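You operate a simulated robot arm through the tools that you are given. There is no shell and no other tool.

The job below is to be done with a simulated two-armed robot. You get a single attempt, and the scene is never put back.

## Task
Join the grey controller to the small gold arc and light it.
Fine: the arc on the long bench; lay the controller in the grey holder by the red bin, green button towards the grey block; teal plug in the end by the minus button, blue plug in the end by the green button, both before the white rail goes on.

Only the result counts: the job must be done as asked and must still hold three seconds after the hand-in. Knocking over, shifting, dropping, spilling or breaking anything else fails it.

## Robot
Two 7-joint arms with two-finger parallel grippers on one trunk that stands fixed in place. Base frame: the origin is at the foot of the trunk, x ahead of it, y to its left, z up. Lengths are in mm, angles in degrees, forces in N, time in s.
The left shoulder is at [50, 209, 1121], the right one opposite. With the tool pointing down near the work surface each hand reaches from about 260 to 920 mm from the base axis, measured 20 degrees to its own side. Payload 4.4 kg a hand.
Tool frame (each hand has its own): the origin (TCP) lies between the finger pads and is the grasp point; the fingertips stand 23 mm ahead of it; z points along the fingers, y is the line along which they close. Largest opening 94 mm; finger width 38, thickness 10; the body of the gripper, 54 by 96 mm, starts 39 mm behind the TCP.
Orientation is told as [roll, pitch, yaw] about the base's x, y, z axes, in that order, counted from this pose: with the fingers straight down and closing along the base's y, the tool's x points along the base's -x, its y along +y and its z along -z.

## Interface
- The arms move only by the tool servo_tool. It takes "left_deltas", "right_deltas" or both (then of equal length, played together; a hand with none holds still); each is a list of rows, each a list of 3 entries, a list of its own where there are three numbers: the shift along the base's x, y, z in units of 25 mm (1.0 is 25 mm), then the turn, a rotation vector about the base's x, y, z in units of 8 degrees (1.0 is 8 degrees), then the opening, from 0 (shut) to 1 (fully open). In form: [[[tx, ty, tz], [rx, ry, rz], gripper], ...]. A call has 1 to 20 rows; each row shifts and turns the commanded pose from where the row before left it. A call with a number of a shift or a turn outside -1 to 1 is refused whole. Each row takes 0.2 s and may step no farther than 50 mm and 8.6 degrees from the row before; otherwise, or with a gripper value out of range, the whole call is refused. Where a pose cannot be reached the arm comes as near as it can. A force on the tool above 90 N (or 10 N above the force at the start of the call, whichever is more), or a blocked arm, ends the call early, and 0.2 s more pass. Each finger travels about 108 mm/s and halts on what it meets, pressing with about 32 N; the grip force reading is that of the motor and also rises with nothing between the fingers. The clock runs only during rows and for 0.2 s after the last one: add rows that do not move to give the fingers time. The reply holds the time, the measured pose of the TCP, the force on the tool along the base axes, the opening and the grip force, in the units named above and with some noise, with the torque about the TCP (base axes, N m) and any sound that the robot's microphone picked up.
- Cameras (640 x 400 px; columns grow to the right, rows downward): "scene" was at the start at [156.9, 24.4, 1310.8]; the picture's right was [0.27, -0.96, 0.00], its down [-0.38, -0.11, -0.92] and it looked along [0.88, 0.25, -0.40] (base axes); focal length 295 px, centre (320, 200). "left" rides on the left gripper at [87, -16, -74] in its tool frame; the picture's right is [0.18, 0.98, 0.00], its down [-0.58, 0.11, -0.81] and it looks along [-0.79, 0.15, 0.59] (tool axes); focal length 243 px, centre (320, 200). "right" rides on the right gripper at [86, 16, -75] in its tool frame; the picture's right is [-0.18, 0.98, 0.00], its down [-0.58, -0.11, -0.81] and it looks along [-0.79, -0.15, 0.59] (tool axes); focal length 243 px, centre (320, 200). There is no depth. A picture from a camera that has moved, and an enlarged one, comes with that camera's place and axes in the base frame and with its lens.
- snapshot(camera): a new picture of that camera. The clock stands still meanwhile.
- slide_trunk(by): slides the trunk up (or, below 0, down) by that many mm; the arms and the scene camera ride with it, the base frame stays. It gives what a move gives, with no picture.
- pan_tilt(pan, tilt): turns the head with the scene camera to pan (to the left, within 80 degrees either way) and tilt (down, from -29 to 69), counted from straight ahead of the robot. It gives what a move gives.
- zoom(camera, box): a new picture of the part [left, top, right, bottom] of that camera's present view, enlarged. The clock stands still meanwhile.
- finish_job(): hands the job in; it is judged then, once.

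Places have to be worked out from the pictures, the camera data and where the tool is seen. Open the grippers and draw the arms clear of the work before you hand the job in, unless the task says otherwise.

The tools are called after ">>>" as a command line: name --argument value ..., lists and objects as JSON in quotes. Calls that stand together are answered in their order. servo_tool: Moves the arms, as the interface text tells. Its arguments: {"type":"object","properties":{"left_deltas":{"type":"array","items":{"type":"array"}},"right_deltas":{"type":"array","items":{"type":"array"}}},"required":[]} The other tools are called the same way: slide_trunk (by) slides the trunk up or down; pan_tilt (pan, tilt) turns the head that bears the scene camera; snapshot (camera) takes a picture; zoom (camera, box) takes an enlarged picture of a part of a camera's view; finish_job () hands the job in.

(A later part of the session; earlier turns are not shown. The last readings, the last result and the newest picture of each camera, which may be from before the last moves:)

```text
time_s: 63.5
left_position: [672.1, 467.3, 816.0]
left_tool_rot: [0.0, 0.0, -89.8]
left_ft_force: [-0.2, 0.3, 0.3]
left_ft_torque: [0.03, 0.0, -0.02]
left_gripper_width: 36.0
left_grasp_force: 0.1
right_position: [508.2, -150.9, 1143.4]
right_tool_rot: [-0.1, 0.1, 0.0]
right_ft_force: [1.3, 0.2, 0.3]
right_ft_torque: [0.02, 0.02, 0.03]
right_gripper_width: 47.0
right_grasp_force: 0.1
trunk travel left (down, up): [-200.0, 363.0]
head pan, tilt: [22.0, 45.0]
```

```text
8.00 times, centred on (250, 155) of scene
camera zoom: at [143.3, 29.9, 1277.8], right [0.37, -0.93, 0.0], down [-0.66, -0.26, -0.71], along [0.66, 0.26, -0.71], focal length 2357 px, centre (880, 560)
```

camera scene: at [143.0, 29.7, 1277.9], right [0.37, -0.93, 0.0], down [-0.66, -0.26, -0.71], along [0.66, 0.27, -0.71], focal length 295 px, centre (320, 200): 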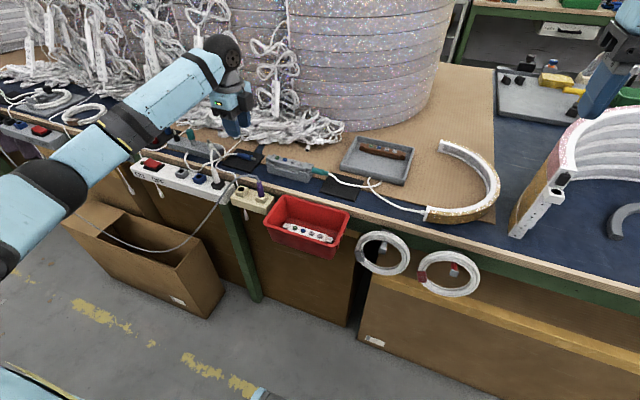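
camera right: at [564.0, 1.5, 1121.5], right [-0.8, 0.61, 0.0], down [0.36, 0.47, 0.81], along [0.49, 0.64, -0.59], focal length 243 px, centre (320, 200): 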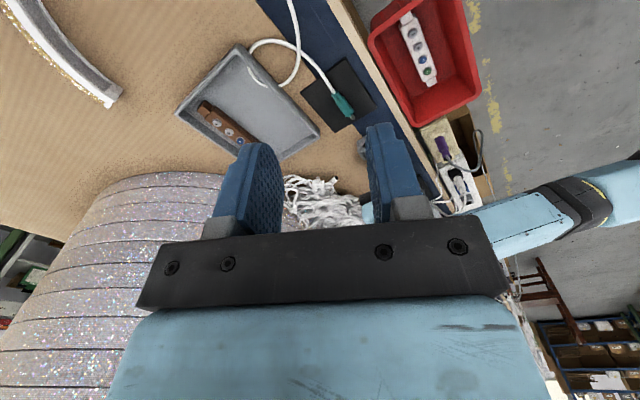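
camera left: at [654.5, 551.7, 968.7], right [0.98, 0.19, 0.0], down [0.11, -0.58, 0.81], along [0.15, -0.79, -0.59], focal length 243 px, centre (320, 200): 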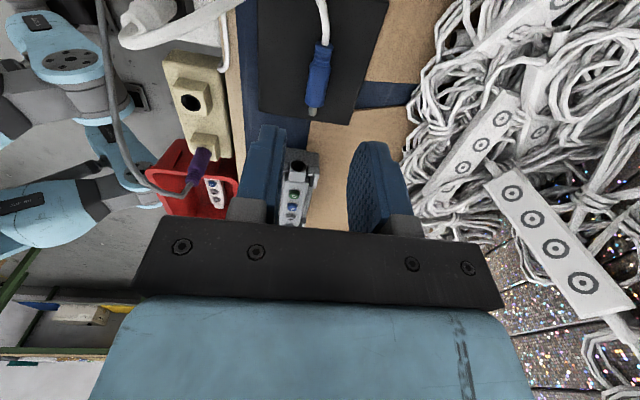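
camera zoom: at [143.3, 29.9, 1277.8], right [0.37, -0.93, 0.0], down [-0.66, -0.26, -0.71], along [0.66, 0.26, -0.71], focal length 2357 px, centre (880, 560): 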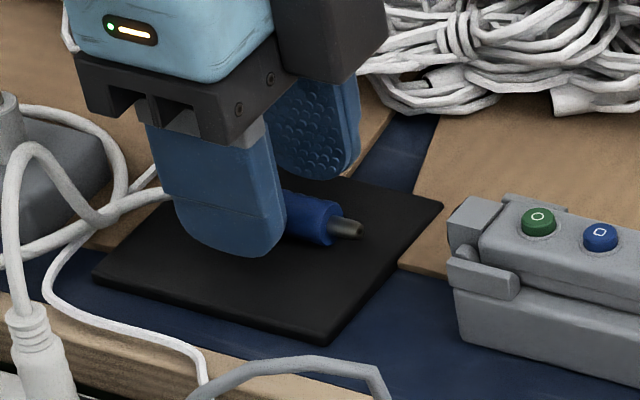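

Alignment is good (plug within 1 mm of centre, body front 4 mm ahead of finger edges). I lower the last ~7 mm slowly.

>>> servo_tool --left_deltas '[[[0, 0, -0.1], [0, 0, 0], 0.38], [[0, 0, -0.1], [0, 0, 0], 0.38], [[0, 0, 0], [0, 0, 0], 0.38]]'

>>> servo_tool --left_deltas '[[[0, 0, -0.06], [0, 0, 0], 0.38], [[0, 0, 0], [0, 0, 0], 0.38]]'

```text
time_s: 64.3
left_position: [672.0, 465.3, 810.6]
left_tool_rot: [0.0, -0.1, -89.9]
left_ft_force: [1.1, -0.2, 0.7]
left_ft_torque: [-0.02, 0.02, 0.02]
left_gripper_width: 35.9
left_grasp_force: 0.1
right_position: [507.8, -151.1, 1142.8]
right_tool_rot: [-0.1, 0.0, 0.2]
right_ft_force: [-0.4, 0.1, 0.2]
right_ft_torque: [0.03, -0.01, 0.03]
right_gripper_width: 47.0
right_grasp_force: 0.1
trunk travel left (down, up): [-200.0, 363.0]
head pan, tilt: [22.0, 45.0]
```

```text
time_s: 64.9
left_position: [672.1, 466.9, 808.7]
left_tool_rot: [0.0, 0.0, -90.0]
left_ft_force: [0.7, 0.5, 0.6]
left_ft_torque: [0.01, -0.03, 0.0]
left_gripper_width: 35.9
left_grasp_force: 0.1
right_position: [508.3, -151.0, 1142.1]
right_tool_rot: [-0.1, -0.2, 0.1]
right_ft_force: [0.2, 0.2, -0.6]
right_ft_torque: [0.01, -0.03, 0.0]
right_gripper_width: 46.8
right_grasp_force: 0.0
trunk travel left (down, up): [-200.0, 363.0]
head pan, tilt: [22.0, 45.0]
```

No contact yet at 808.7, tips just above the mat – close the fingers on the blue plug.

>>> servo_tool --left_deltas '[[[0, 0, 0], [0, 0, 0], 0.3], [[0, 0, 0], [0, 0, 0], 0.22], [[0, 0, 0], [0, 0, 0], 0.17], [[0, 0, 0], [0, 0, 0], 0.1], [[0, 0, 0], [0, 0, 0], 0.0], [[0, 0, 0], [0, 0, 0], 0.0]]'

>>> zoom --camera "left" --box '[220, 80, 420, 205]'

```text
time_s: 66.3
left_position: [671.4, 466.0, 809.2]
left_tool_rot: [0.1, 0.0, -89.9]
left_ft_force: [-0.3, 0.8, -0.5]
left_ft_torque: [0.0, -0.01, -0.03]
left_gripper_width: 13.2
left_grasp_force: 32.0
right_position: [507.6, -151.1, 1143.8]
right_tool_rot: [-0.2, -0.1, 0.2]
right_ft_force: [-0.1, -0.9, -0.1]
right_ft_torque: [0.01, 0.01, 0.01]
right_gripper_width: 47.0
right_grasp_force: 0.1
trunk travel left (down, up): [-200.0, 363.0]
head pan, tilt: [22.0, 45.0]
```

```text
3.20 times, centred on (320, 142) of left
camera zoom: at [655.8, 552.6, 883.6], right [0.98, 0.19, 0.0], down [0.11, -0.58, 0.81], along [0.15, -0.79, -0.59], focal length 776 px, centre (320, 384)
```

zoom: 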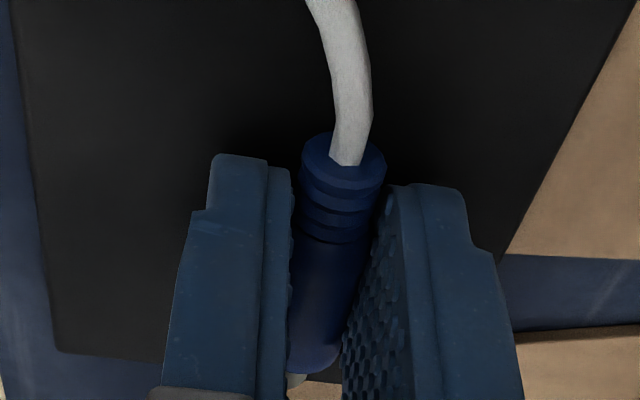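

Blue plug gripped (13.2 mm). I lift it to z≈850, shift x to ≈666, and bring it to y≈440 facing the green-end socket.

>>> servo_tool --left_deltas '[[[0, 0, 0.3], [0, 0, 0], 0], [[0, 0, 0.6], [0, 0, 0], 0], [[0, 0, 0.6], [0, 0, 0], 0], [[-0.12, -0.4, 0.1], [0, 0, 0], 0], [[-0.12, -0.4, 0], [0, 0, 0], 0], [[0, -0.25, 0], [0, 0, 0], 0], [[0, 0, 0], [0, 0, 0], 0]]'

>>> zoom --camera "left" --box '[220, 80, 420, 205]'

>>> zoom --camera "scene" --box '[226, 137, 290, 177]'

```text
time_s: 67.9
left_position: [666.4, 439.2, 850.4]
left_tool_rot: [0.0, 0.0, -89.9]
left_ft_force: [-0.5, -0.6, -1.0]
left_ft_torque: [0.01, -0.02, 0.02]
left_gripper_width: 13.2
left_grasp_force: 31.6
right_position: [508.4, -150.6, 1142.9]
right_tool_rot: [-0.1, -0.1, 0.1]
right_ft_force: [0.5, 1.0, 0.0]
right_ft_torque: [-0.01, -0.01, -0.01]
right_gripper_width: 46.9
right_grasp_force: 0.1
trunk travel left (down, up): [-200.0, 363.0]
head pan, tilt: [22.0, 45.0]
```

```text
3.20 times, centred on (320, 142) of left
camera zoom: at [649.4, 526.0, 924.1], right [0.98, 0.19, 0.0], down [0.11, -0.58, 0.81], along [0.15, -0.79, -0.59], focal length 776 px, centre (320, 384)
```

zoom: 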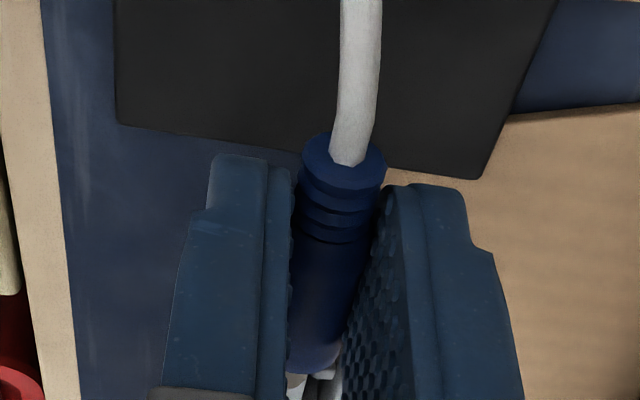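

```text
10.00 times, centred on (258, 157) of scene
camera zoom: at [143.2, 29.9, 1277.8], right [0.37, -0.93, 0.0], down [-0.66, -0.26, -0.71], along [0.66, 0.26, -0.71], focal length 2946 px, centre (940, 630)
```

zoom: 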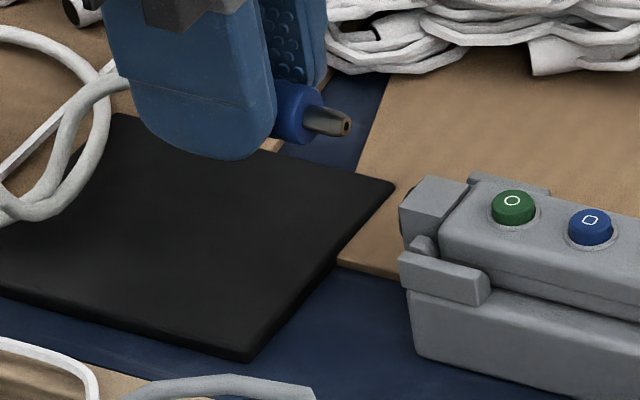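

I'll lower the plug to socket height (TCP z≈828.5) with the pin still ~16 mm short of the face, and compare views.

>>> servo_tool --left_deltas '[[[0, 0, -0.4], [0, 0, 0], 0], [[0, 0, -0.46], [0, 0, 0], 0], [[0, 0, 0], [0, 0, 0], 0], [[0, 0, 0], [0, 0, 0], 0]]'

>>> zoom --camera "left" --box '[260, 130, 380, 205]'

>>> zoom --camera "scene" --box '[234, 140, 290, 175]'

>>> zoom --camera "right" --box '[480, 0, 640, 100]'

```text
time_s: 68.9
left_position: [666.0, 439.8, 827.5]
left_tool_rot: [-0.1, 0.0, -90.0]
left_ft_force: [0.8, -0.5, -0.4]
left_ft_torque: [0.02, 0.01, 0.05]
left_gripper_width: 13.4
left_grasp_force: 32.3
right_position: [508.8, -150.0, 1143.3]
right_tool_rot: [-0.1, -0.2, 0.2]
right_ft_force: [-0.7, -0.5, 0.2]
right_ft_torque: [0.0, 0.04, -0.01]
right_gripper_width: 47.0
right_grasp_force: 0.2
trunk travel left (down, up): [-200.0, 363.0]
head pan, tilt: [22.0, 45.0]
```

```text
5.33 times, centred on (320, 168) of left
camera zoom: at [649.3, 526.7, 902.1], right [0.98, 0.19, 0.0], down [0.11, -0.58, 0.81], along [0.15, -0.79, -0.59], focal length 1294 px, centre (320, 373)
```

zoom: 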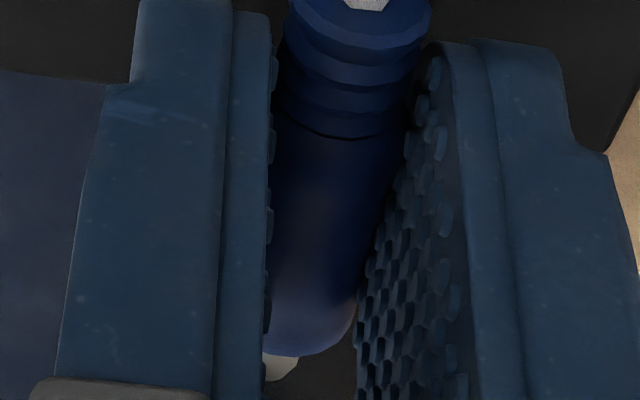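

```text
11.43 times, centred on (262, 158) of scene
camera zoom: at [143.2, 29.9, 1277.8], right [0.37, -0.93, 0.0], down [-0.66, -0.26, -0.71], along [0.66, 0.26, -0.71], focal length 3367 px, centre (983, 686)
```

zoom: 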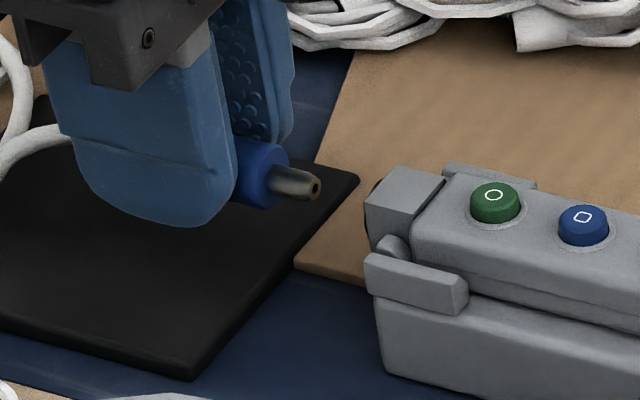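

```text
4.00 times, centred on (560, 50) of right
camera zoom: at [421.6, -134.5, 1219.2], right [0.18, 0.98, 0.0], down [0.58, -0.11, 0.81], along [0.79, -0.15, -0.59], focal length 970 px, centre (-640, 800)
```

zoom: 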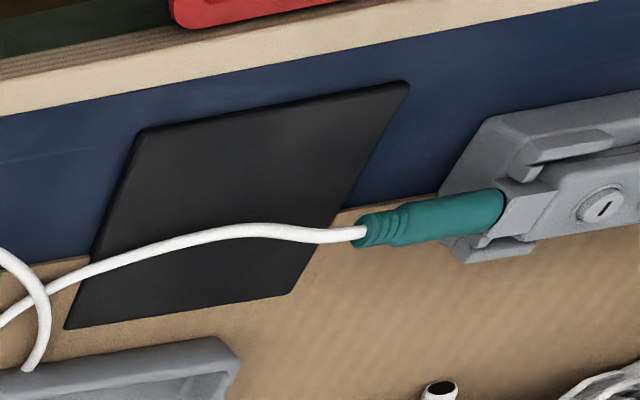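

The line from socket to pin matches within ~0.6 mm. I advance 14 mm toward −y to reach the socket mouth.

>>> servo_tool --left_deltas '[[[0, -0.14, 0], [0, 0, 0], 0], [[0, -0.14, 0], [0, 0, 0], 0], [[0, -0.14, 0], [0, 0, 0], 0], [[0, -0.14, 0], [0, 0, 0], 0], [[0, 0, 0], [0, 0, 0], 0]]'

>>> zoom --camera "scene" --box '[234, 140, 290, 175]'

>>> zoom --camera "left" --box '[260, 130, 380, 205]'

```text
time_s: 70.1
left_position: [665.1, 426.2, 828.2]
left_tool_rot: [0.1, -0.1, -89.9]
left_ft_force: [0.5, -0.7, 0.4]
left_ft_torque: [0.01, -0.02, -0.03]
left_gripper_width: 13.3
left_grasp_force: 32.0
right_position: [508.7, -150.0, 1142.4]
right_tool_rot: [-0.1, -0.1, 0.1]
right_ft_force: [0.0, 0.1, 0.2]
right_ft_torque: [-0.01, -0.01, -0.01]
right_gripper_width: 47.0
right_grasp_force: 0.0
trunk travel left (down, up): [-200.0, 363.0]
head pan, tilt: [22.0, 45.0]
```

```text
11.43 times, centred on (262, 158) of scene
camera zoom: at [143.2, 29.9, 1277.8], right [0.37, -0.93, 0.0], down [-0.66, -0.26, -0.71], along [0.66, 0.26, -0.71], focal length 3367 px, centre (983, 686)
```

zoom: 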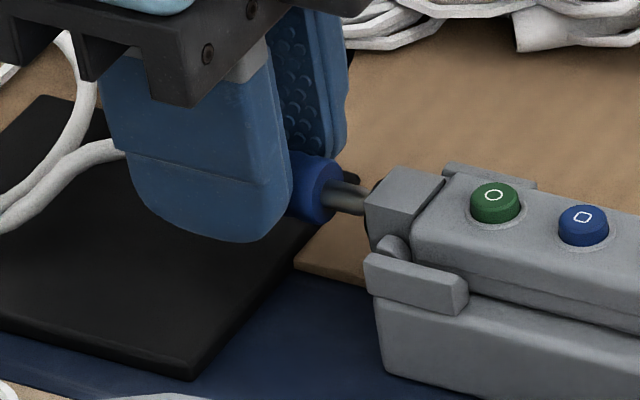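

```text
5.33 times, centred on (320, 168) of left
camera zoom: at [649.0, 512.2, 902.2], right [0.98, 0.19, 0.0], down [0.11, -0.58, 0.81], along [0.15, -0.79, -0.59], focal length 1294 px, centre (320, 373)
```

zoom: 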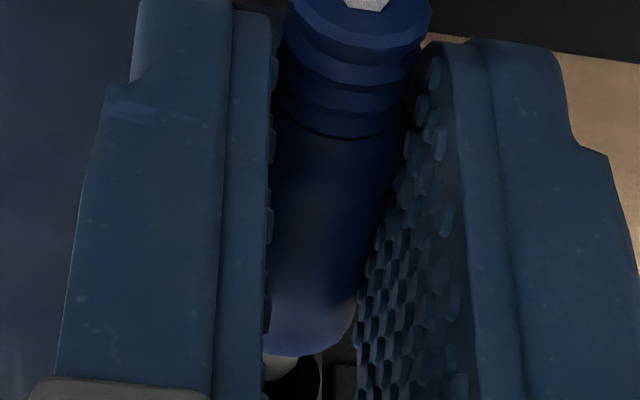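

The pin is at the socket mouth, aligned. I push −y in 2 mm steps, checking the force.

>>> servo_tool --left_deltas '[[[0, -0.08, 0], [0, 0, 0], 0], [[0, -0.08, 0], [0, 0, 0], 0], [[0, -0.08, 0], [0, 0, 0], 0], [[0, 0, 0], [0, 0, 0], 0]]'

>>> zoom --camera "scene" --box '[234, 140, 290, 175]'

```text
time_s: 71.1
left_position: [666.1, 419.6, 828.9]
left_tool_rot: [0.0, 0.0, -89.9]
left_ft_force: [0.0, 0.7, -0.8]
left_ft_torque: [-0.01, 0.03, -0.02]
left_gripper_width: 13.3
left_grasp_force: 32.1
right_position: [507.8, -150.9, 1143.4]
right_tool_rot: [-0.1, 0.0, 0.0]
right_ft_force: [-0.5, -0.3, -0.5]
right_ft_torque: [0.04, 0.0, 0.04]
right_gripper_width: 47.2
right_grasp_force: 0.0
trunk travel left (down, up): [-200.0, 363.0]
head pan, tilt: [22.0, 45.0]
```

```text
11.43 times, centred on (262, 158) of scene
camera zoom: at [143.2, 29.9, 1277.8], right [0.37, -0.93, 0.0], down [-0.66, -0.26, -0.71], along [0.66, 0.26, -0.71], focal length 3367 px, centre (983, 686)
```

zoom: 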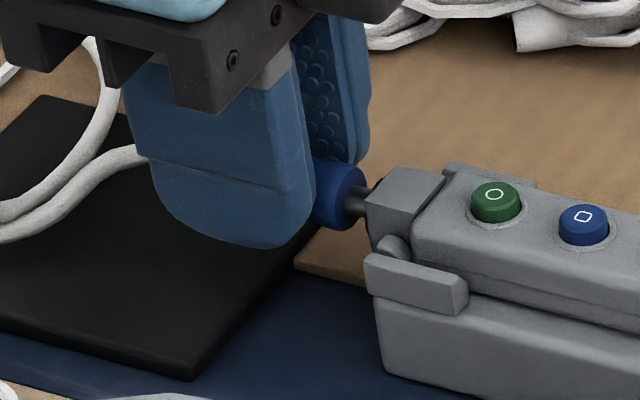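

Pin is entering with no resistance. Continuing another 5 mm.

>>> servo_tool --left_deltas '[[[0, -0.07, 0], [0, 0, 0], 0], [[0, -0.07, 0], [0, 0, 0], 0], [[0, -0.06, 0], [0, 0, 0], 0], [[0, 0, 0], [0, 0, 0], 0]]'

>>> zoom --camera "scene" --box '[234, 140, 290, 175]'

```text
time_s: 72.1
left_position: [666.9, 414.5, 828.1]
left_tool_rot: [0.0, -0.1, -89.9]
left_ft_force: [0.1, 0.6, -0.3]
left_ft_torque: [-0.01, -0.01, -0.03]
left_gripper_width: 13.3
left_grasp_force: 32.1
right_position: [507.1, -150.6, 1142.9]
right_tool_rot: [-0.1, -0.1, 0.1]
right_ft_force: [0.9, -0.7, 1.3]
right_ft_torque: [0.0, -0.02, -0.03]
right_gripper_width: 47.0
right_grasp_force: 0.0
trunk travel left (down, up): [-200.0, 363.0]
head pan, tilt: [22.0, 45.0]
```

```text
11.43 times, centred on (262, 158) of scene
camera zoom: at [143.2, 29.9, 1277.8], right [0.37, -0.93, 0.0], down [-0.66, -0.26, -0.71], along [0.66, 0.26, -0.71], focal length 3367 px, centre (983, 686)
```

zoom: 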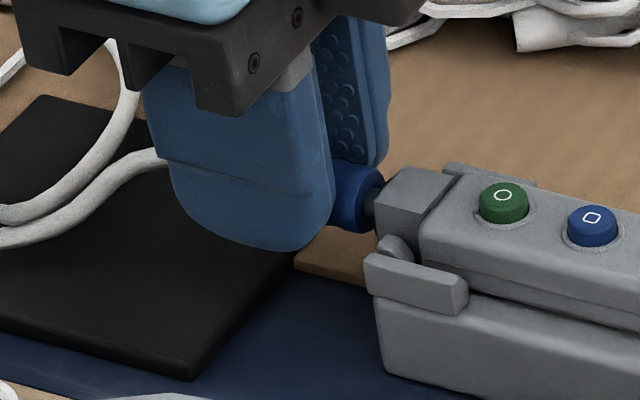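

The controller slid ~2 mm toward its −y stop; the pin is part-way in. I keep pushing.

>>> servo_tool --left_deltas '[[[0, -0.05, 0], [0, 0, 0], 0], [[0, -0.05, 0], [0, 0, 0], 0], [[0, -0.05, 0], [0, 0, 0], 0], [[0, 0, 0], [0, 0, 0], 0]]'

>>> zoom --camera "scene" --box '[234, 140, 290, 175]'

>>> zoom --camera "scene" --box '[258, 145, 338, 195]'

```text
time_s: 73.1
left_position: [666.2, 412.0, 827.9]
left_tool_rot: [0.1, 0.0, -89.9]
left_ft_force: [-0.1, 3.1, -0.4]
left_ft_torque: [0.03, -0.03, -0.01]
left_gripper_width: 13.3
left_grasp_force: 31.9
right_position: [508.5, -150.3, 1143.2]
right_tool_rot: [0.0, 0.0, 0.1]
right_ft_force: [0.4, 0.4, 1.0]
right_ft_torque: [0.01, 0.0, -0.03]
right_gripper_width: 47.1
right_grasp_force: 0.1
trunk travel left (down, up): [-200.0, 363.0]
head pan, tilt: [22.0, 45.0]
```

```text
11.43 times, centred on (262, 158) of scene
camera zoom: at [143.2, 30.1, 1277.8], right [0.37, -0.93, 0.0], down [-0.66, -0.27, -0.71], along [0.66, 0.26, -0.71], focal length 3367 px, centre (983, 686)
```

zoom: 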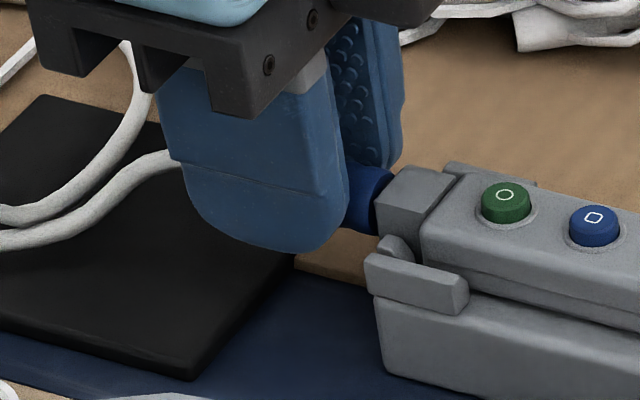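

```text
8.00 times, centred on (298, 170) of scene
camera zoom: at [143.2, 30.1, 1277.8], right [0.37, -0.93, 0.0], down [-0.66, -0.27, -0.71], along [0.66, 0.26, -0.71], focal length 2357 px, centre (496, 440)
```

zoom: 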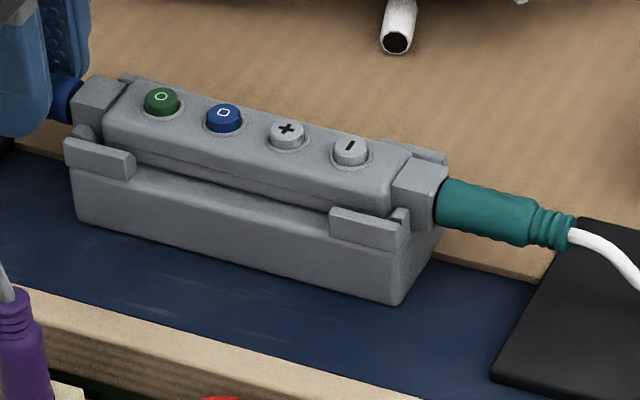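

Resistance begins (3 N) with the body close to the face. Two more mm.

>>> servo_tool --left_deltas '[[[0, -0.04, 0], [0, 0, 0], 0], [[0, -0.04, 0], [0, 0, 0], 0], [[0, 0, 0], [0, 0, 0], 0]]'

>>> zoom --camera "scene" --box '[234, 140, 290, 175]'

```text
time_s: 73.9
left_position: [665.3, 411.3, 828.2]
left_tool_rot: [0.0, 0.1, -89.7]
left_ft_force: [0.5, 9.8, 0.0]
left_ft_torque: [0.27, 0.03, -0.06]
left_gripper_width: 13.3
left_grasp_force: 32.2
right_position: [508.3, -150.0, 1144.2]
right_tool_rot: [-0.1, 0.0, 0.1]
right_ft_force: [-0.2, 0.2, 0.3]
right_ft_torque: [0.0, -0.03, 0.0]
right_gripper_width: 47.0
right_grasp_force: 0.1
trunk travel left (down, up): [-200.0, 363.0]
head pan, tilt: [22.0, 45.0]
```

```text
11.43 times, centred on (262, 158) of scene
camera zoom: at [143.3, 30.8, 1277.8], right [0.37, -0.93, 0.0], down [-0.66, -0.27, -0.71], along [0.66, 0.26, -0.71], focal length 3367 px, centre (983, 686)
```

zoom: 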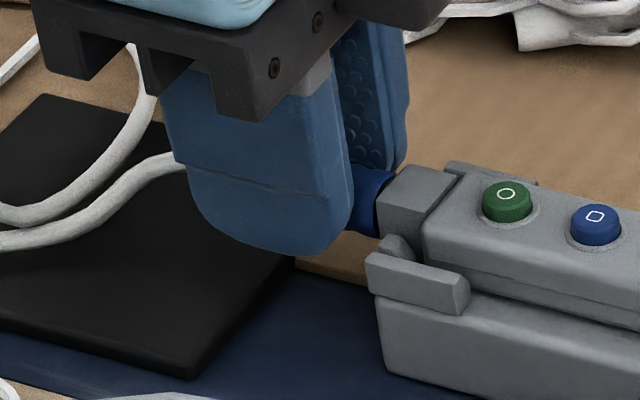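

9.8 N; pushing 2.5 mm more to seat it like the teal one.

>>> servo_tool --left_deltas '[[[0, -0.05, 0], [0, 0, 0], 0], [[0, -0.05, 0], [0, 0, 0], 0], [[0, 0, 0], [0, 0, 0], 0]]'

>>> zoom --camera "scene" --box '[234, 140, 290, 175]'

>>> zoom --camera "left" --box '[260, 130, 380, 205]'

```text
time_s: 74.7
left_position: [666.5, 409.6, 828.3]
left_tool_rot: [0.0, 0.1, -89.7]
left_ft_force: [-1.0, 27.9, 0.8]
left_ft_torque: [0.43, 0.01, -0.14]
left_gripper_width: 13.5
left_grasp_force: 32.0
right_position: [508.0, -148.0, 1143.4]
right_tool_rot: [-0.2, -0.1, 0.1]
right_ft_force: [0.5, -0.1, -0.2]
right_ft_torque: [0.01, 0.02, -0.02]
right_gripper_width: 47.0
right_grasp_force: 0.1
trunk travel left (down, up): [-200.0, 363.0]
head pan, tilt: [22.0, 45.0]
```

```text
11.43 times, centred on (262, 158) of scene
camera zoom: at [143.0, 32.2, 1277.8], right [0.37, -0.93, 0.0], down [-0.66, -0.27, -0.71], along [0.66, 0.26, -0.71], focal length 3367 px, centre (983, 686)
```

zoom: 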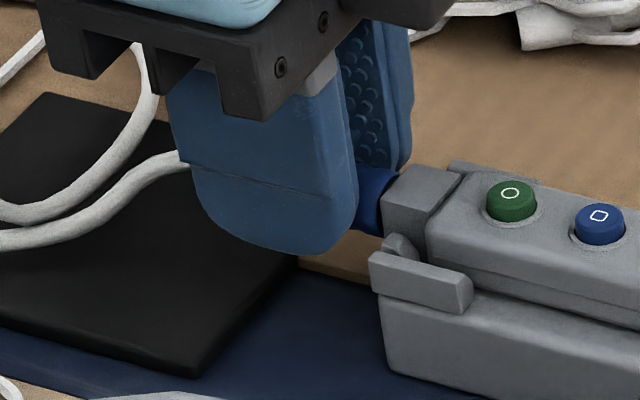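

```text
5.33 times, centred on (320, 168) of left
camera zoom: at [649.1, 496.6, 902.1], right [0.98, 0.19, 0.0], down [0.11, -0.58, 0.81], along [0.15, -0.79, -0.59], focal length 1294 px, centre (320, 373)
```

zoom: 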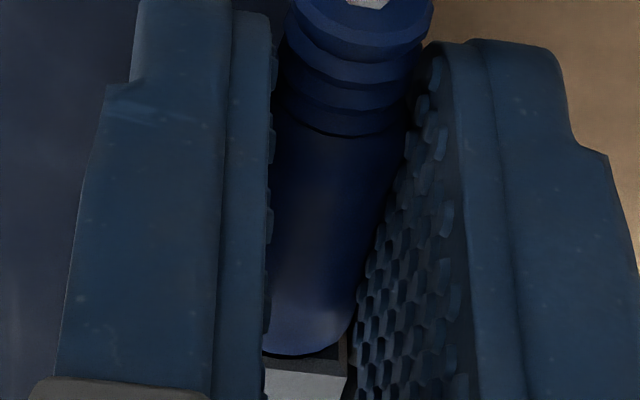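

27.9 N and by the wrist view the blue body's front (y≈388) coincides with the end face (≈389), so it is flush. I relieve the preload, then open.

>>> servo_tool --left_deltas '[[[0, 0.06, 0], [0, 0, 0], 0], [[0, 0.04, 0], [0, 0, 0], 0], [[0, 0, 0], [0, 0, 0], 0]]'

```text
time_s: 75.5
left_position: [666.1, 410.1, 827.8]
left_tool_rot: [0.0, -0.1, -90.0]
left_ft_force: [0.7, 16.6, 0.1]
left_ft_torque: [0.31, 0.0, 0.0]
left_gripper_width: 13.4
left_grasp_force: 32.4
right_position: [508.5, -148.9, 1143.2]
right_tool_rot: [-0.2, -0.1, 0.1]
right_ft_force: [0.4, 0.9, -0.8]
right_ft_torque: [0.01, -0.02, 0.03]
right_gripper_width: 46.9
right_grasp_force: 0.0
trunk travel left (down, up): [-200.0, 363.0]
head pan, tilt: [22.0, 45.0]
```

Still 16.6 N stored; I back off 1.5 mm more and then open.

>>> servo_tool --left_deltas '[[[0, 0.05, 0], [0, 0, 0], 0], [[0, 0.02, 0], [0, 0, 0], 0], [[0, 0, 0], [0, 0, 0], 0]]'

```text
time_s: 76.3
left_position: [667.5, 410.4, 827.9]
left_tool_rot: [0.0, -0.1, -90.0]
left_ft_force: [0.4, -1.1, -0.3]
left_ft_torque: [0.08, 0.01, -0.02]
left_gripper_width: 13.3
left_grasp_force: 31.5
right_position: [508.0, -150.6, 1143.2]
right_tool_rot: [-0.1, 0.0, 0.1]
right_ft_force: [-0.9, -0.4, -0.3]
right_ft_torque: [-0.04, 0.02, 0.0]
right_gripper_width: 47.2
right_grasp_force: 0.1
trunk travel left (down, up): [-200.0, 363.0]
head pan, tilt: [22.0, 45.0]
```

Force is now ≈0. I open the fingers and rise.

>>> servo_tool --left_deltas '[[[0, 0, 0], [0, 0, 0], 0.2], [[0, 0, 0], [0, 0, 0], 0.3], [[0, 0, 0], [0, 0, 0], 0.38], [[0, 0, 0], [0, 0, 0], 0.38], [[0, 0, 0.3], [0, 0, 0], 0.38], [[0, 0, 0.7], [0, 0, 0], 0.38], [[0, 0, 0.8], [0, 0, 0], 0.38], [[0, 0, 0.8], [0, 0, 0], 0.38], [[0, 0, 0], [0, 0, 0], 0.38]]'

>>> zoom --camera "scene" --box '[234, 140, 346, 210]'

>>> zoom --camera "left" --box '[240, 30, 400, 130]'

>>> snapshot --camera "left"

```text
time_s: 78.3
left_position: [667.8, 411.5, 892.8]
left_tool_rot: [0.0, 0.0, -89.9]
left_ft_force: [-0.3, 0.2, -0.8]
left_ft_torque: [-0.04, 0.0, 0.0]
left_gripper_width: 35.5
left_grasp_force: 0.0
right_position: [508.4, -150.7, 1142.9]
right_tool_rot: [-0.1, 0.0, 0.1]
right_ft_force: [-0.1, 0.8, -0.1]
right_ft_torque: [-0.03, 0.02, 0.01]
right_gripper_width: 47.1
right_grasp_force: 0.0
trunk travel left (down, up): [-200.0, 363.0]
head pan, tilt: [22.0, 45.0]
```

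```text
5.71 times, centred on (290, 175) of scene
camera zoom: at [143.3, 30.0, 1277.8], right [0.37, -0.93, 0.0], down [-0.66, -0.27, -0.71], along [0.66, 0.26, -0.71], focal length 1684 px, centre (491, 343)
```

zoom: 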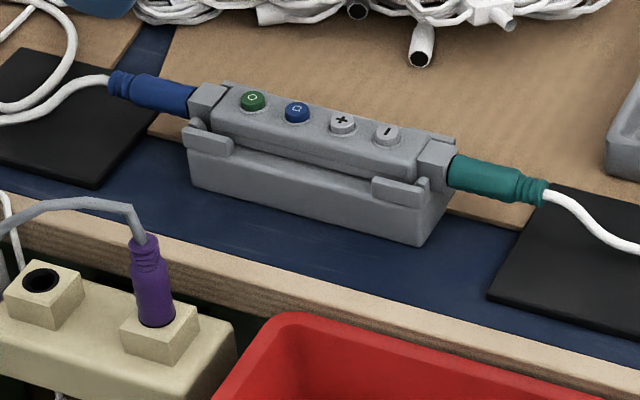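

```text
4.00 times, centred on (320, 80) of left
camera zoom: at [650.1, 498.6, 967.2], right [0.98, 0.19, 0.0], down [0.11, -0.58, 0.81], along [0.15, -0.79, -0.59], focal length 970 px, centre (320, 680)
```

zoom: 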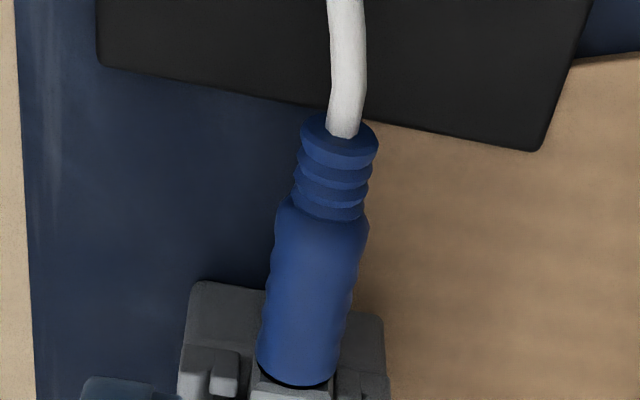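

```text
taken
camera left: at [650.1, 498.6, 967.2], right [0.98, 0.19, 0.0], down [0.11, -0.58, 0.81], along [0.15, -0.79, -0.59], focal length 243 px, centre (320, 200)
```

left: 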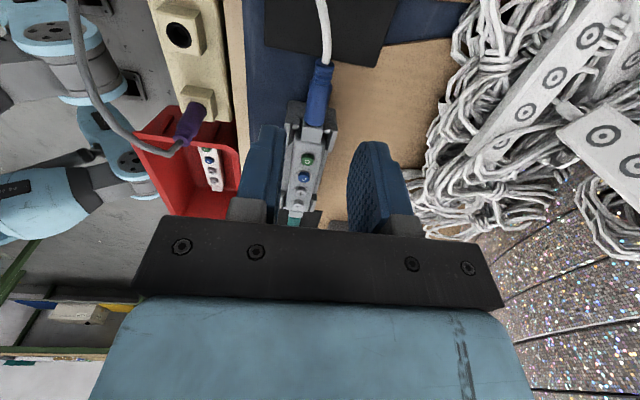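

Both plugs look inserted. I'll zoom closely on both joints to verify they are flush.

>>> zoom --camera "left" --box '[284, 98, 348, 138]'

>>> zoom --camera "scene" --box '[298, 158, 330, 178]'

>>> zoom --camera "scene" --box '[250, 147, 282, 167]'

>>> zoom --camera "right" --box '[576, 20, 640, 60]'

```text
10.00 times, centred on (316, 118) of left
camera zoom: at [650.1, 498.6, 967.2], right [0.98, 0.19, 0.0], down [0.11, -0.58, 0.81], along [0.15, -0.79, -0.59], focal length 2426 px, centre (360, 1020)
```

zoom: 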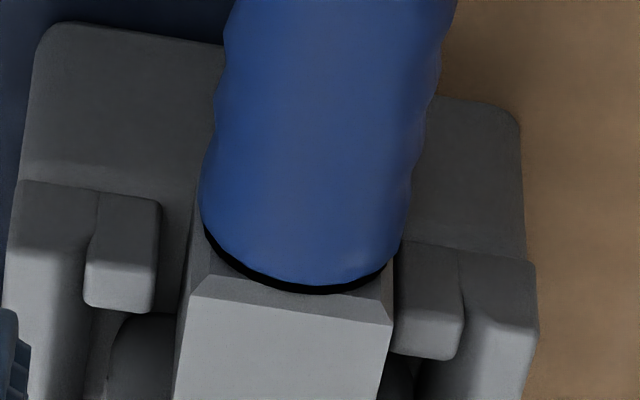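

```text
16.00 times, centred on (314, 168) of scene
camera zoom: at [143.3, 30.0, 1277.8], right [0.37, -0.93, 0.0], down [-0.66, -0.27, -0.71], along [0.66, 0.26, -0.71], focal length 4714 px, centre (416, 712)
```

zoom: 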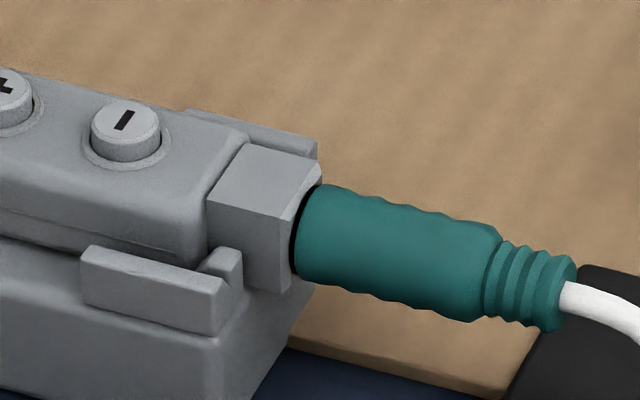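

```text
16.00 times, centred on (266, 157) of scene
camera zoom: at [143.3, 30.0, 1277.8], right [0.37, -0.93, 0.0], down [-0.66, -0.27, -0.71], along [0.66, 0.26, -0.71], focal length 4714 px, centre (1184, 888)
```

zoom: 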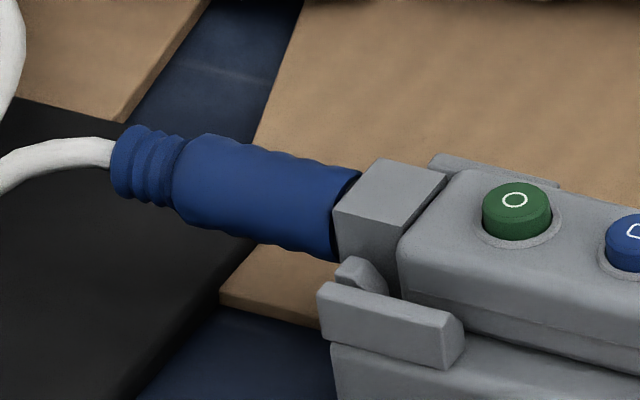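

```text
10.00 times, centred on (608, 40) of right
camera zoom: at [421.7, -134.4, 1219.2], right [0.18, 0.98, 0.0], down [0.58, -0.11, 0.81], along [0.79, -0.15, -0.59], focal length 2426 px, centre (-2560, 1800)
```

zoom: 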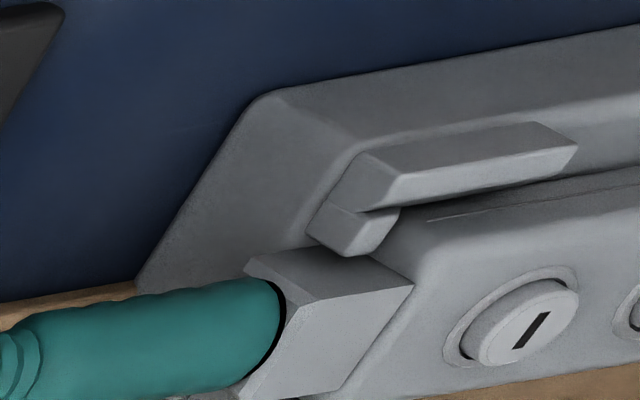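

Both plugs are flush against their socket faces. Now the white rail's switch: I raise the left hand, turn it back to yaw 0, close the fingers, and move to a hover near the rocker at about [571, 712, 953].

>>> servo_tool --left_deltas '[[[0, 0, 0.8], [0, 0, 0], 0.38], [[0, 0.5, 0.8], [0, 0, 0.5], 0.2], [[-0.277, 0.85, 0.8], [0, 0, 0.804], 0], [[-0.277, 0.85, 0], [0, 0, 0.804], 0], [[-0.277, 0.85, 0], [0, 0, 0.804], 0], [[-0.277, 0.85, 0], [0, 0, 0.804], 0], [[-0.277, 0.85, 0], [0, 0, 0.804], 0], [[-0.277, 0.85, 0], [0, 0, 0.804], 0], [[-0.277, 0.85, 0], [0, 0, 0.804], 0], [[-0.277, 0.85, 0], [0, 0, 0.804], 0], [[-0.277, 0.85, 0], [0, 0, 0.804], 0], [[-0.277, 0.85, 0], [0, 0, 0.804], 0], [[-0.277, 0.85, 0], [0, 0, 0.804], 0], [[-0.277, 0.85, 0], [0, 0, 0.804], 0], [[-0.277, 0.85, 0], [0, 0, 0.804], 0], [[-0.277, 0.5, 0], [0, 0, 0.3], 0], [[0, 0, 0], [0, 0, 0], 0]]'

>>> snapshot --camera "left"

>>> snapshot --camera "scene"

```text
time_s: 81.9
left_position: [570.1, 712.1, 951.7]
left_tool_rot: [0.0, 0.0, 0.2]
left_ft_force: [-0.4, -0.3, 0.2]
left_ft_torque: [0.02, -0.01, -0.01]
left_gripper_width: 0.0
left_grasp_force: 31.8
right_position: [509.8, -150.7, 1142.4]
right_tool_rot: [-0.1, 0.0, 0.0]
right_ft_force: [-0.7, 0.5, 0.4]
right_ft_torque: [0.0, 0.01, 0.0]
right_gripper_width: 47.1
right_grasp_force: 0.1
trunk travel left (down, up): [-200.0, 363.0]
head pan, tilt: [22.0, 45.0]
```

```text
taken
camera left: at [482.6, 694.4, 1026.8], right [-0.19, 0.98, 0.0], down [0.58, 0.11, 0.81], along [0.79, 0.15, -0.59], focal length 243 px, centre (320, 200)
```

left: 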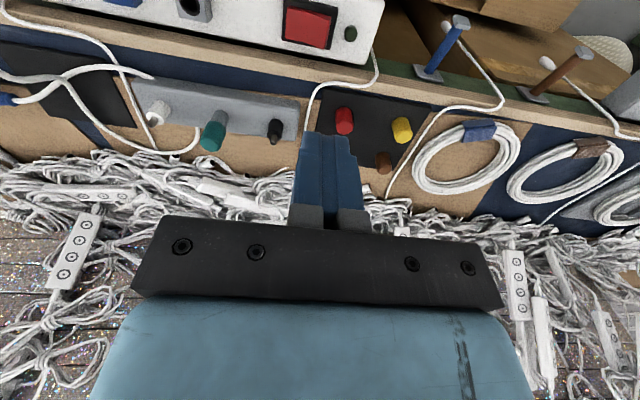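

```text
taken
camera scene: at [143.2, 29.9, 1277.8], right [0.37, -0.93, 0.0], down [-0.66, -0.26, -0.71], along [0.66, 0.26, -0.71], focal length 295 px, centre (320, 200)
```

scene: 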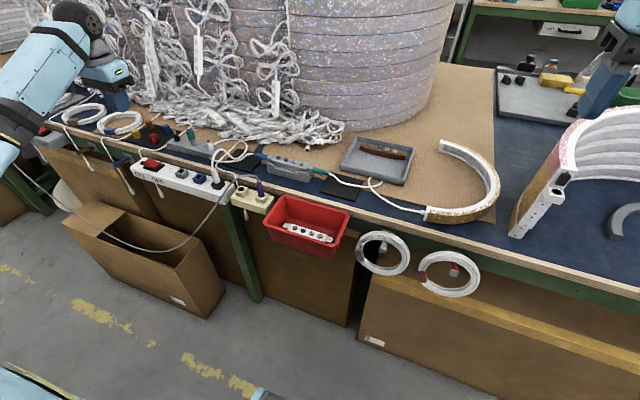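

Reached the hover over the rail. I'll zoom in from both cameras to locate the rocker precisely.

>>> zoom --camera "left" --box '[260, 0, 380, 75]'

>>> zoom --camera "scene" --box '[120, 145, 184, 185]'

```text
5.33 times, centred on (320, 38) of left
camera zoom: at [482.6, 694.4, 1026.8], right [-0.19, 0.98, 0.0], down [0.58, 0.11, 0.81], along [0.79, 0.15, -0.59], focal length 1294 px, centre (320, 1067)
```

zoom: 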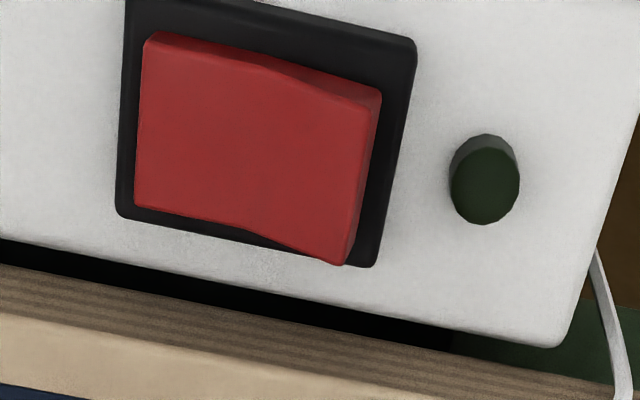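

```text
10.00 times, centred on (152, 165) of scene
camera zoom: at [143.2, 29.9, 1277.8], right [0.37, -0.93, 0.0], down [-0.66, -0.26, -0.71], along [0.66, 0.26, -0.71], focal length 2946 px, centre (2000, 550)
```

zoom: 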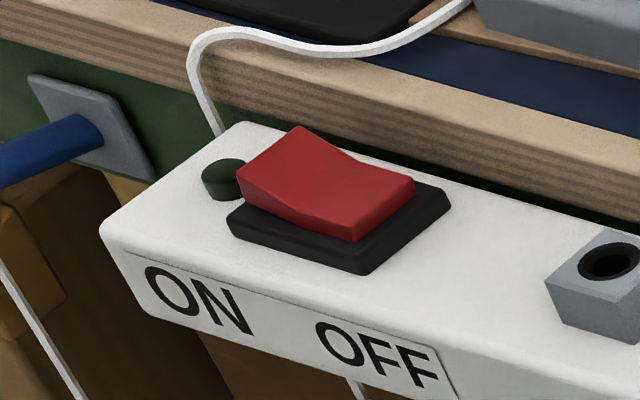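

The rocker spans x 555–580 and y 680–718 with the raised ON end at y≈718; the lamp is at y≈739. I'll move to x≈567, y≈714 and lower to just above it (tips ≈ 785).

>>> servo_tool --left_deltas '[[[-0.12, 0.08, -0.8], [0, 0, 0], 0], [[0, 0, -0.9], [0, 0, 0], 0], [[0, 0, -0.9], [0, 0, 0], 0], [[0, 0, -0.9], [0, 0, 0], 0], [[0, 0, -0.9], [0, 0, 0], 0], [[0, 0, -0.8], [0, 0, 0], 0], [[0, 0, -0.5], [0, 0, 0], 0], [[0, 0, 0], [0, 0, 0], 0]]'

>>> snapshot --camera "left"

>>> zoom --camera "scene" --box '[104, 125, 184, 175]'

```text
time_s: 83.7
left_position: [567.2, 712.3, 811.8]
left_tool_rot: [-0.1, 0.0, 0.1]
left_ft_force: [0.8, -0.5, -0.2]
left_ft_torque: [0.01, 0.0, 0.01]
left_gripper_width: 0.0
left_grasp_force: 32.6
right_position: [508.5, -151.0, 1142.2]
right_tool_rot: [-0.1, -0.1, 0.1]
right_ft_force: [-1.1, 0.3, 0.0]
right_ft_torque: [0.01, -0.02, -0.02]
right_gripper_width: 47.0
right_grasp_force: 0.0
trunk travel left (down, up): [-200.0, 363.0]
head pan, tilt: [22.0, 45.0]
```

```text
taken
camera left: at [480.3, 696.2, 886.0], right [-0.19, 0.98, 0.0], down [0.58, 0.11, 0.81], along [0.79, 0.15, -0.59], focal length 243 px, centre (320, 200)
```

left: 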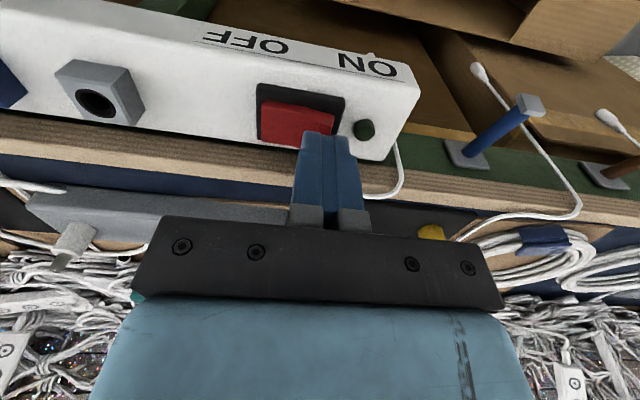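

```text
8.00 times, centred on (144, 150) of scene
camera zoom: at [143.1, 29.8, 1277.8], right [0.37, -0.93, 0.0], down [-0.66, -0.26, -0.71], along [0.66, 0.26, -0.71], focal length 2357 px, centre (1728, 600)
```

zoom: 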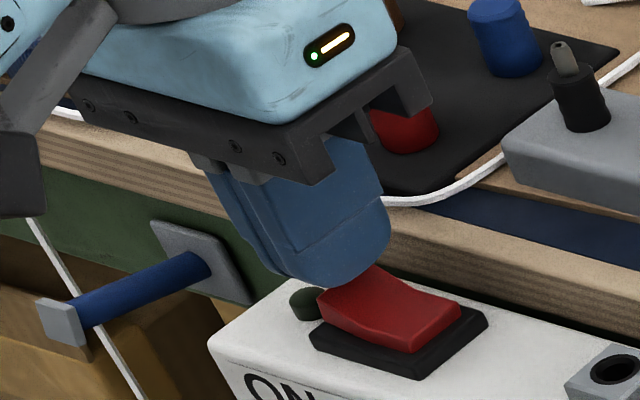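

The closed fingertips are right above the raised ON end. I lower 9 mm, then press in small steps watching force and sound.

>>> servo_tool --left_deltas '[[[0, 0.04, -0.18], [0, 0, 0], 0], [[0, 0, -0.18], [0, 0, 0], 0], [[0, 0, 0], [0, 0, 0], 0]]'

>>> zoom --camera "scene" --box '[112, 140, 176, 180]'

```text
time_s: 84.5
left_position: [567.7, 714.4, 801.6]
left_tool_rot: [0.0, -0.1, 0.2]
left_ft_force: [0.2, 0.2, -0.3]
left_ft_torque: [0.0, 0.01, 0.03]
left_gripper_width: 0.0
left_grasp_force: 32.1
right_position: [508.1, -151.2, 1142.9]
right_tool_rot: [-0.1, -0.1, 0.1]
right_ft_force: [-0.5, -0.4, 0.0]
right_ft_torque: [-0.01, -0.04, 0.01]
right_gripper_width: 47.0
right_grasp_force: 0.0
trunk travel left (down, up): [-200.0, 363.0]
head pan, tilt: [22.0, 45.0]
heard: click
```

```text
10.00 times, centred on (144, 160) of scene
camera zoom: at [143.2, 29.8, 1277.8], right [0.37, -0.93, 0.0], down [-0.66, -0.26, -0.71], along [0.66, 0.26, -0.71], focal length 2946 px, centre (2080, 600)
```

zoom: 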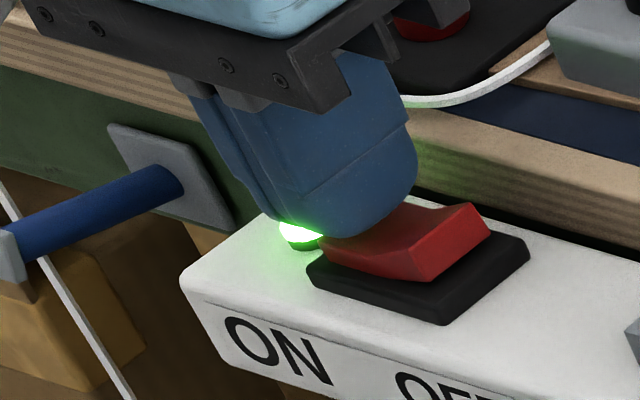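

A click was heard: the rocker flipped and the green lamp is lit — the rail is on. I raise the hand away and check whether the arc lights.

>>> servo_tool --left_deltas '[[[0, 0, 0.5], [0, 0, 0], 0], [[0, 0, 0.9], [0, 0, 0], 0], [[0, 0, 0.9], [0, 0, 0], 0], [[0, 0, 0.9], [0, 0, 0], 0], [[0, 0, 0.9], [0, 0, 0], 0], [[0, 0, 0.9], [0, 0, 0], 0], [[0, 0, 0], [0, 0, 0], 0]]'

>>> snapshot --camera "scene"

>>> zoom --camera "scene" --box '[240, 120, 520, 295]'

>>> zoom --camera "scene" --box '[240, 140, 336, 200]'

```text
time_s: 86.1
left_position: [565.9, 713.4, 926.7]
left_tool_rot: [0.1, 0.1, 0.0]
left_ft_force: [0.1, 0.2, 0.7]
left_ft_torque: [-0.01, 0.03, -0.03]
left_gripper_width: 0.0
left_grasp_force: 32.4
right_position: [508.5, -149.3, 1144.1]
right_tool_rot: [0.0, -0.1, 0.1]
right_ft_force: [-0.4, 0.3, -1.0]
right_ft_torque: [-0.01, 0.0, -0.01]
right_gripper_width: 47.0
right_grasp_force: 0.1
trunk travel left (down, up): [-200.0, 363.0]
head pan, tilt: [22.0, 45.0]
```

```text
taken
camera scene: at [143.3, 30.1, 1277.8], right [0.37, -0.93, 0.0], down [-0.66, -0.27, -0.71], along [0.66, 0.26, -0.71], focal length 295 px, centre (320, 200)
```

scene: 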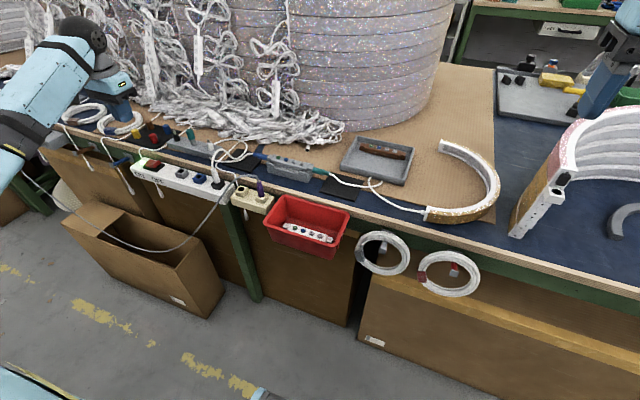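

```text
2.29 times, centred on (380, 208) of scene
camera zoom: at [143.3, 30.1, 1277.8], right [0.37, -0.93, 0.0], down [-0.66, -0.27, -0.71], along [0.66, 0.26, -0.71], focal length 673 px, centre (183, 183)
```

zoom: 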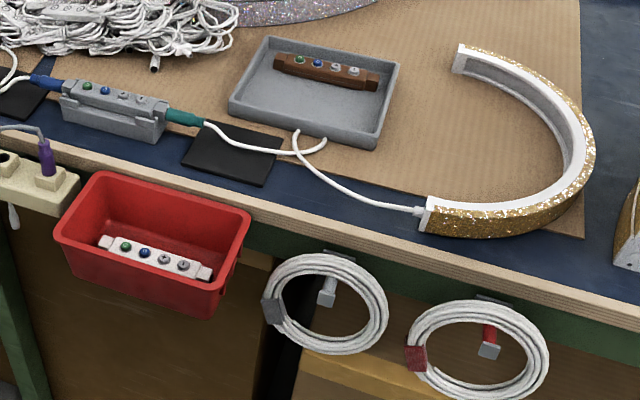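

```text
6.67 times, centred on (288, 170) of scene
camera zoom: at [143.3, 30.1, 1277.8], right [0.37, -0.93, 0.0], down [-0.66, -0.27, -0.71], along [0.66, 0.26, -0.71], focal length 1964 px, centre (533, 400)
```

zoom: 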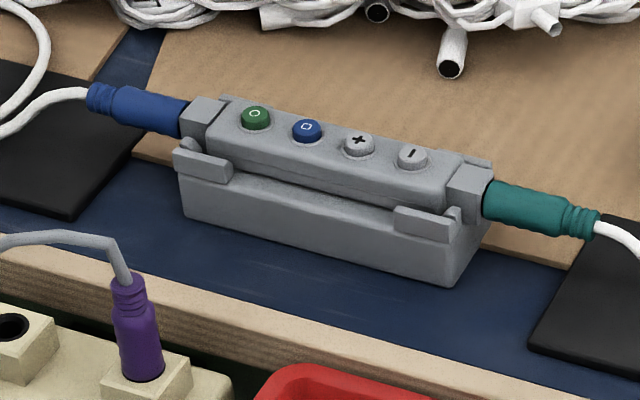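

The arc isn't lit yet, so the controller's green power button has to be pressed. I move the left hand (yaw 0, fingers closed) above the green button at about [666.5, 357, 925].

>>> servo_tool --left_deltas '[[[0.268, -0.951, 0], [0, 0, 0], 0], [[0.268, -0.951, 0], [0, 0, 0], 0], [[0.268, -0.951, 0], [0, 0, 0], 0], [[0.268, -0.951, 0], [0, 0, 0], 0], [[0.268, -0.951, 0], [0, 0, 0], 0], [[0.268, -0.951, 0], [0, 0, 0], 0], [[0.268, -0.951, 0], [0, 0, 0], 0], [[0.268, -0.951, 0], [0, 0, 0], 0], [[0.268, -0.951, 0], [0, 0, 0], 0], [[0.268, -0.951, 0], [0, 0, 0], 0], [[0.268, -0.951, 0], [0, 0, 0], 0], [[0.268, -0.951, 0], [0, 0, 0], 0], [[0.268, -0.951, 0], [0, 0, 0], 0], [[0.268, -0.951, 0], [0, 0, 0], 0], [[0.268, -0.951, 0], [0, 0, 0], 0], [[0, 0, 0], [0, 0, 0], 0]]'

>>> snapshot --camera "left"

>>> zoom --camera "scene" --box '[240, 120, 336, 180]'

```text
time_s: 89.5
left_position: [669.1, 358.4, 926.8]
left_tool_rot: [0.0, 0.0, 0.1]
left_ft_force: [0.6, -0.2, 0.5]
left_ft_torque: [0.03, 0.01, -0.03]
left_gripper_width: 0.1
left_grasp_force: 32.4
right_position: [508.5, -150.5, 1143.3]
right_tool_rot: [-0.1, -0.1, 0.1]
right_ft_force: [0.4, 0.0, 0.2]
right_ft_torque: [-0.02, 0.01, 0.0]
right_gripper_width: 47.0
right_grasp_force: 0.1
trunk travel left (down, up): [-200.0, 363.0]
head pan, tilt: [22.0, 45.0]
```

```text
taken
camera left: at [581.9, 342.5, 1001.1], right [-0.19, 0.98, 0.0], down [0.58, 0.11, 0.81], along [0.79, 0.15, -0.59], focal length 243 px, centre (320, 200)
```

left: 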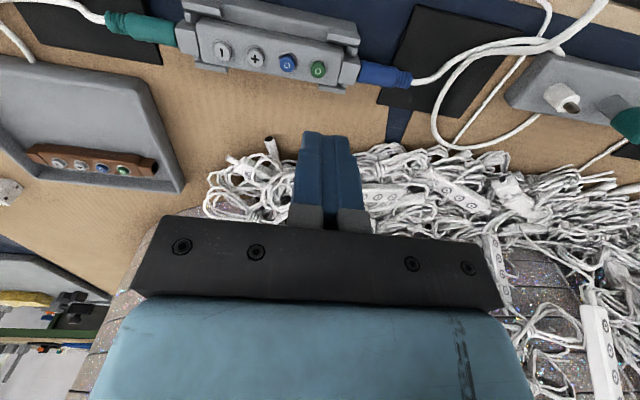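

```text
6.67 times, centred on (288, 150) of scene
camera zoom: at [143.1, 30.0, 1277.8], right [0.37, -0.93, 0.0], down [-0.66, -0.27, -0.71], along [0.66, 0.26, -0.71], focal length 1964 px, centre (533, 533)
```

zoom: 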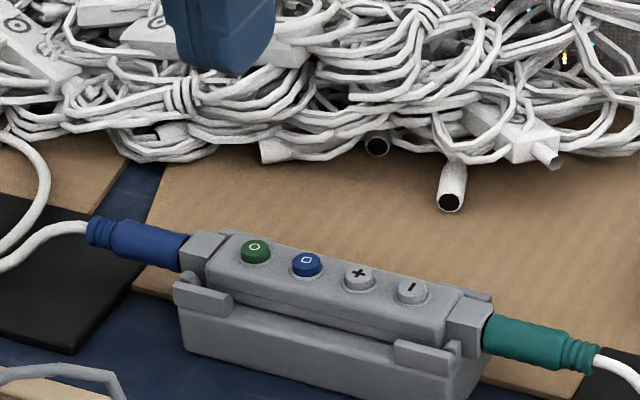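

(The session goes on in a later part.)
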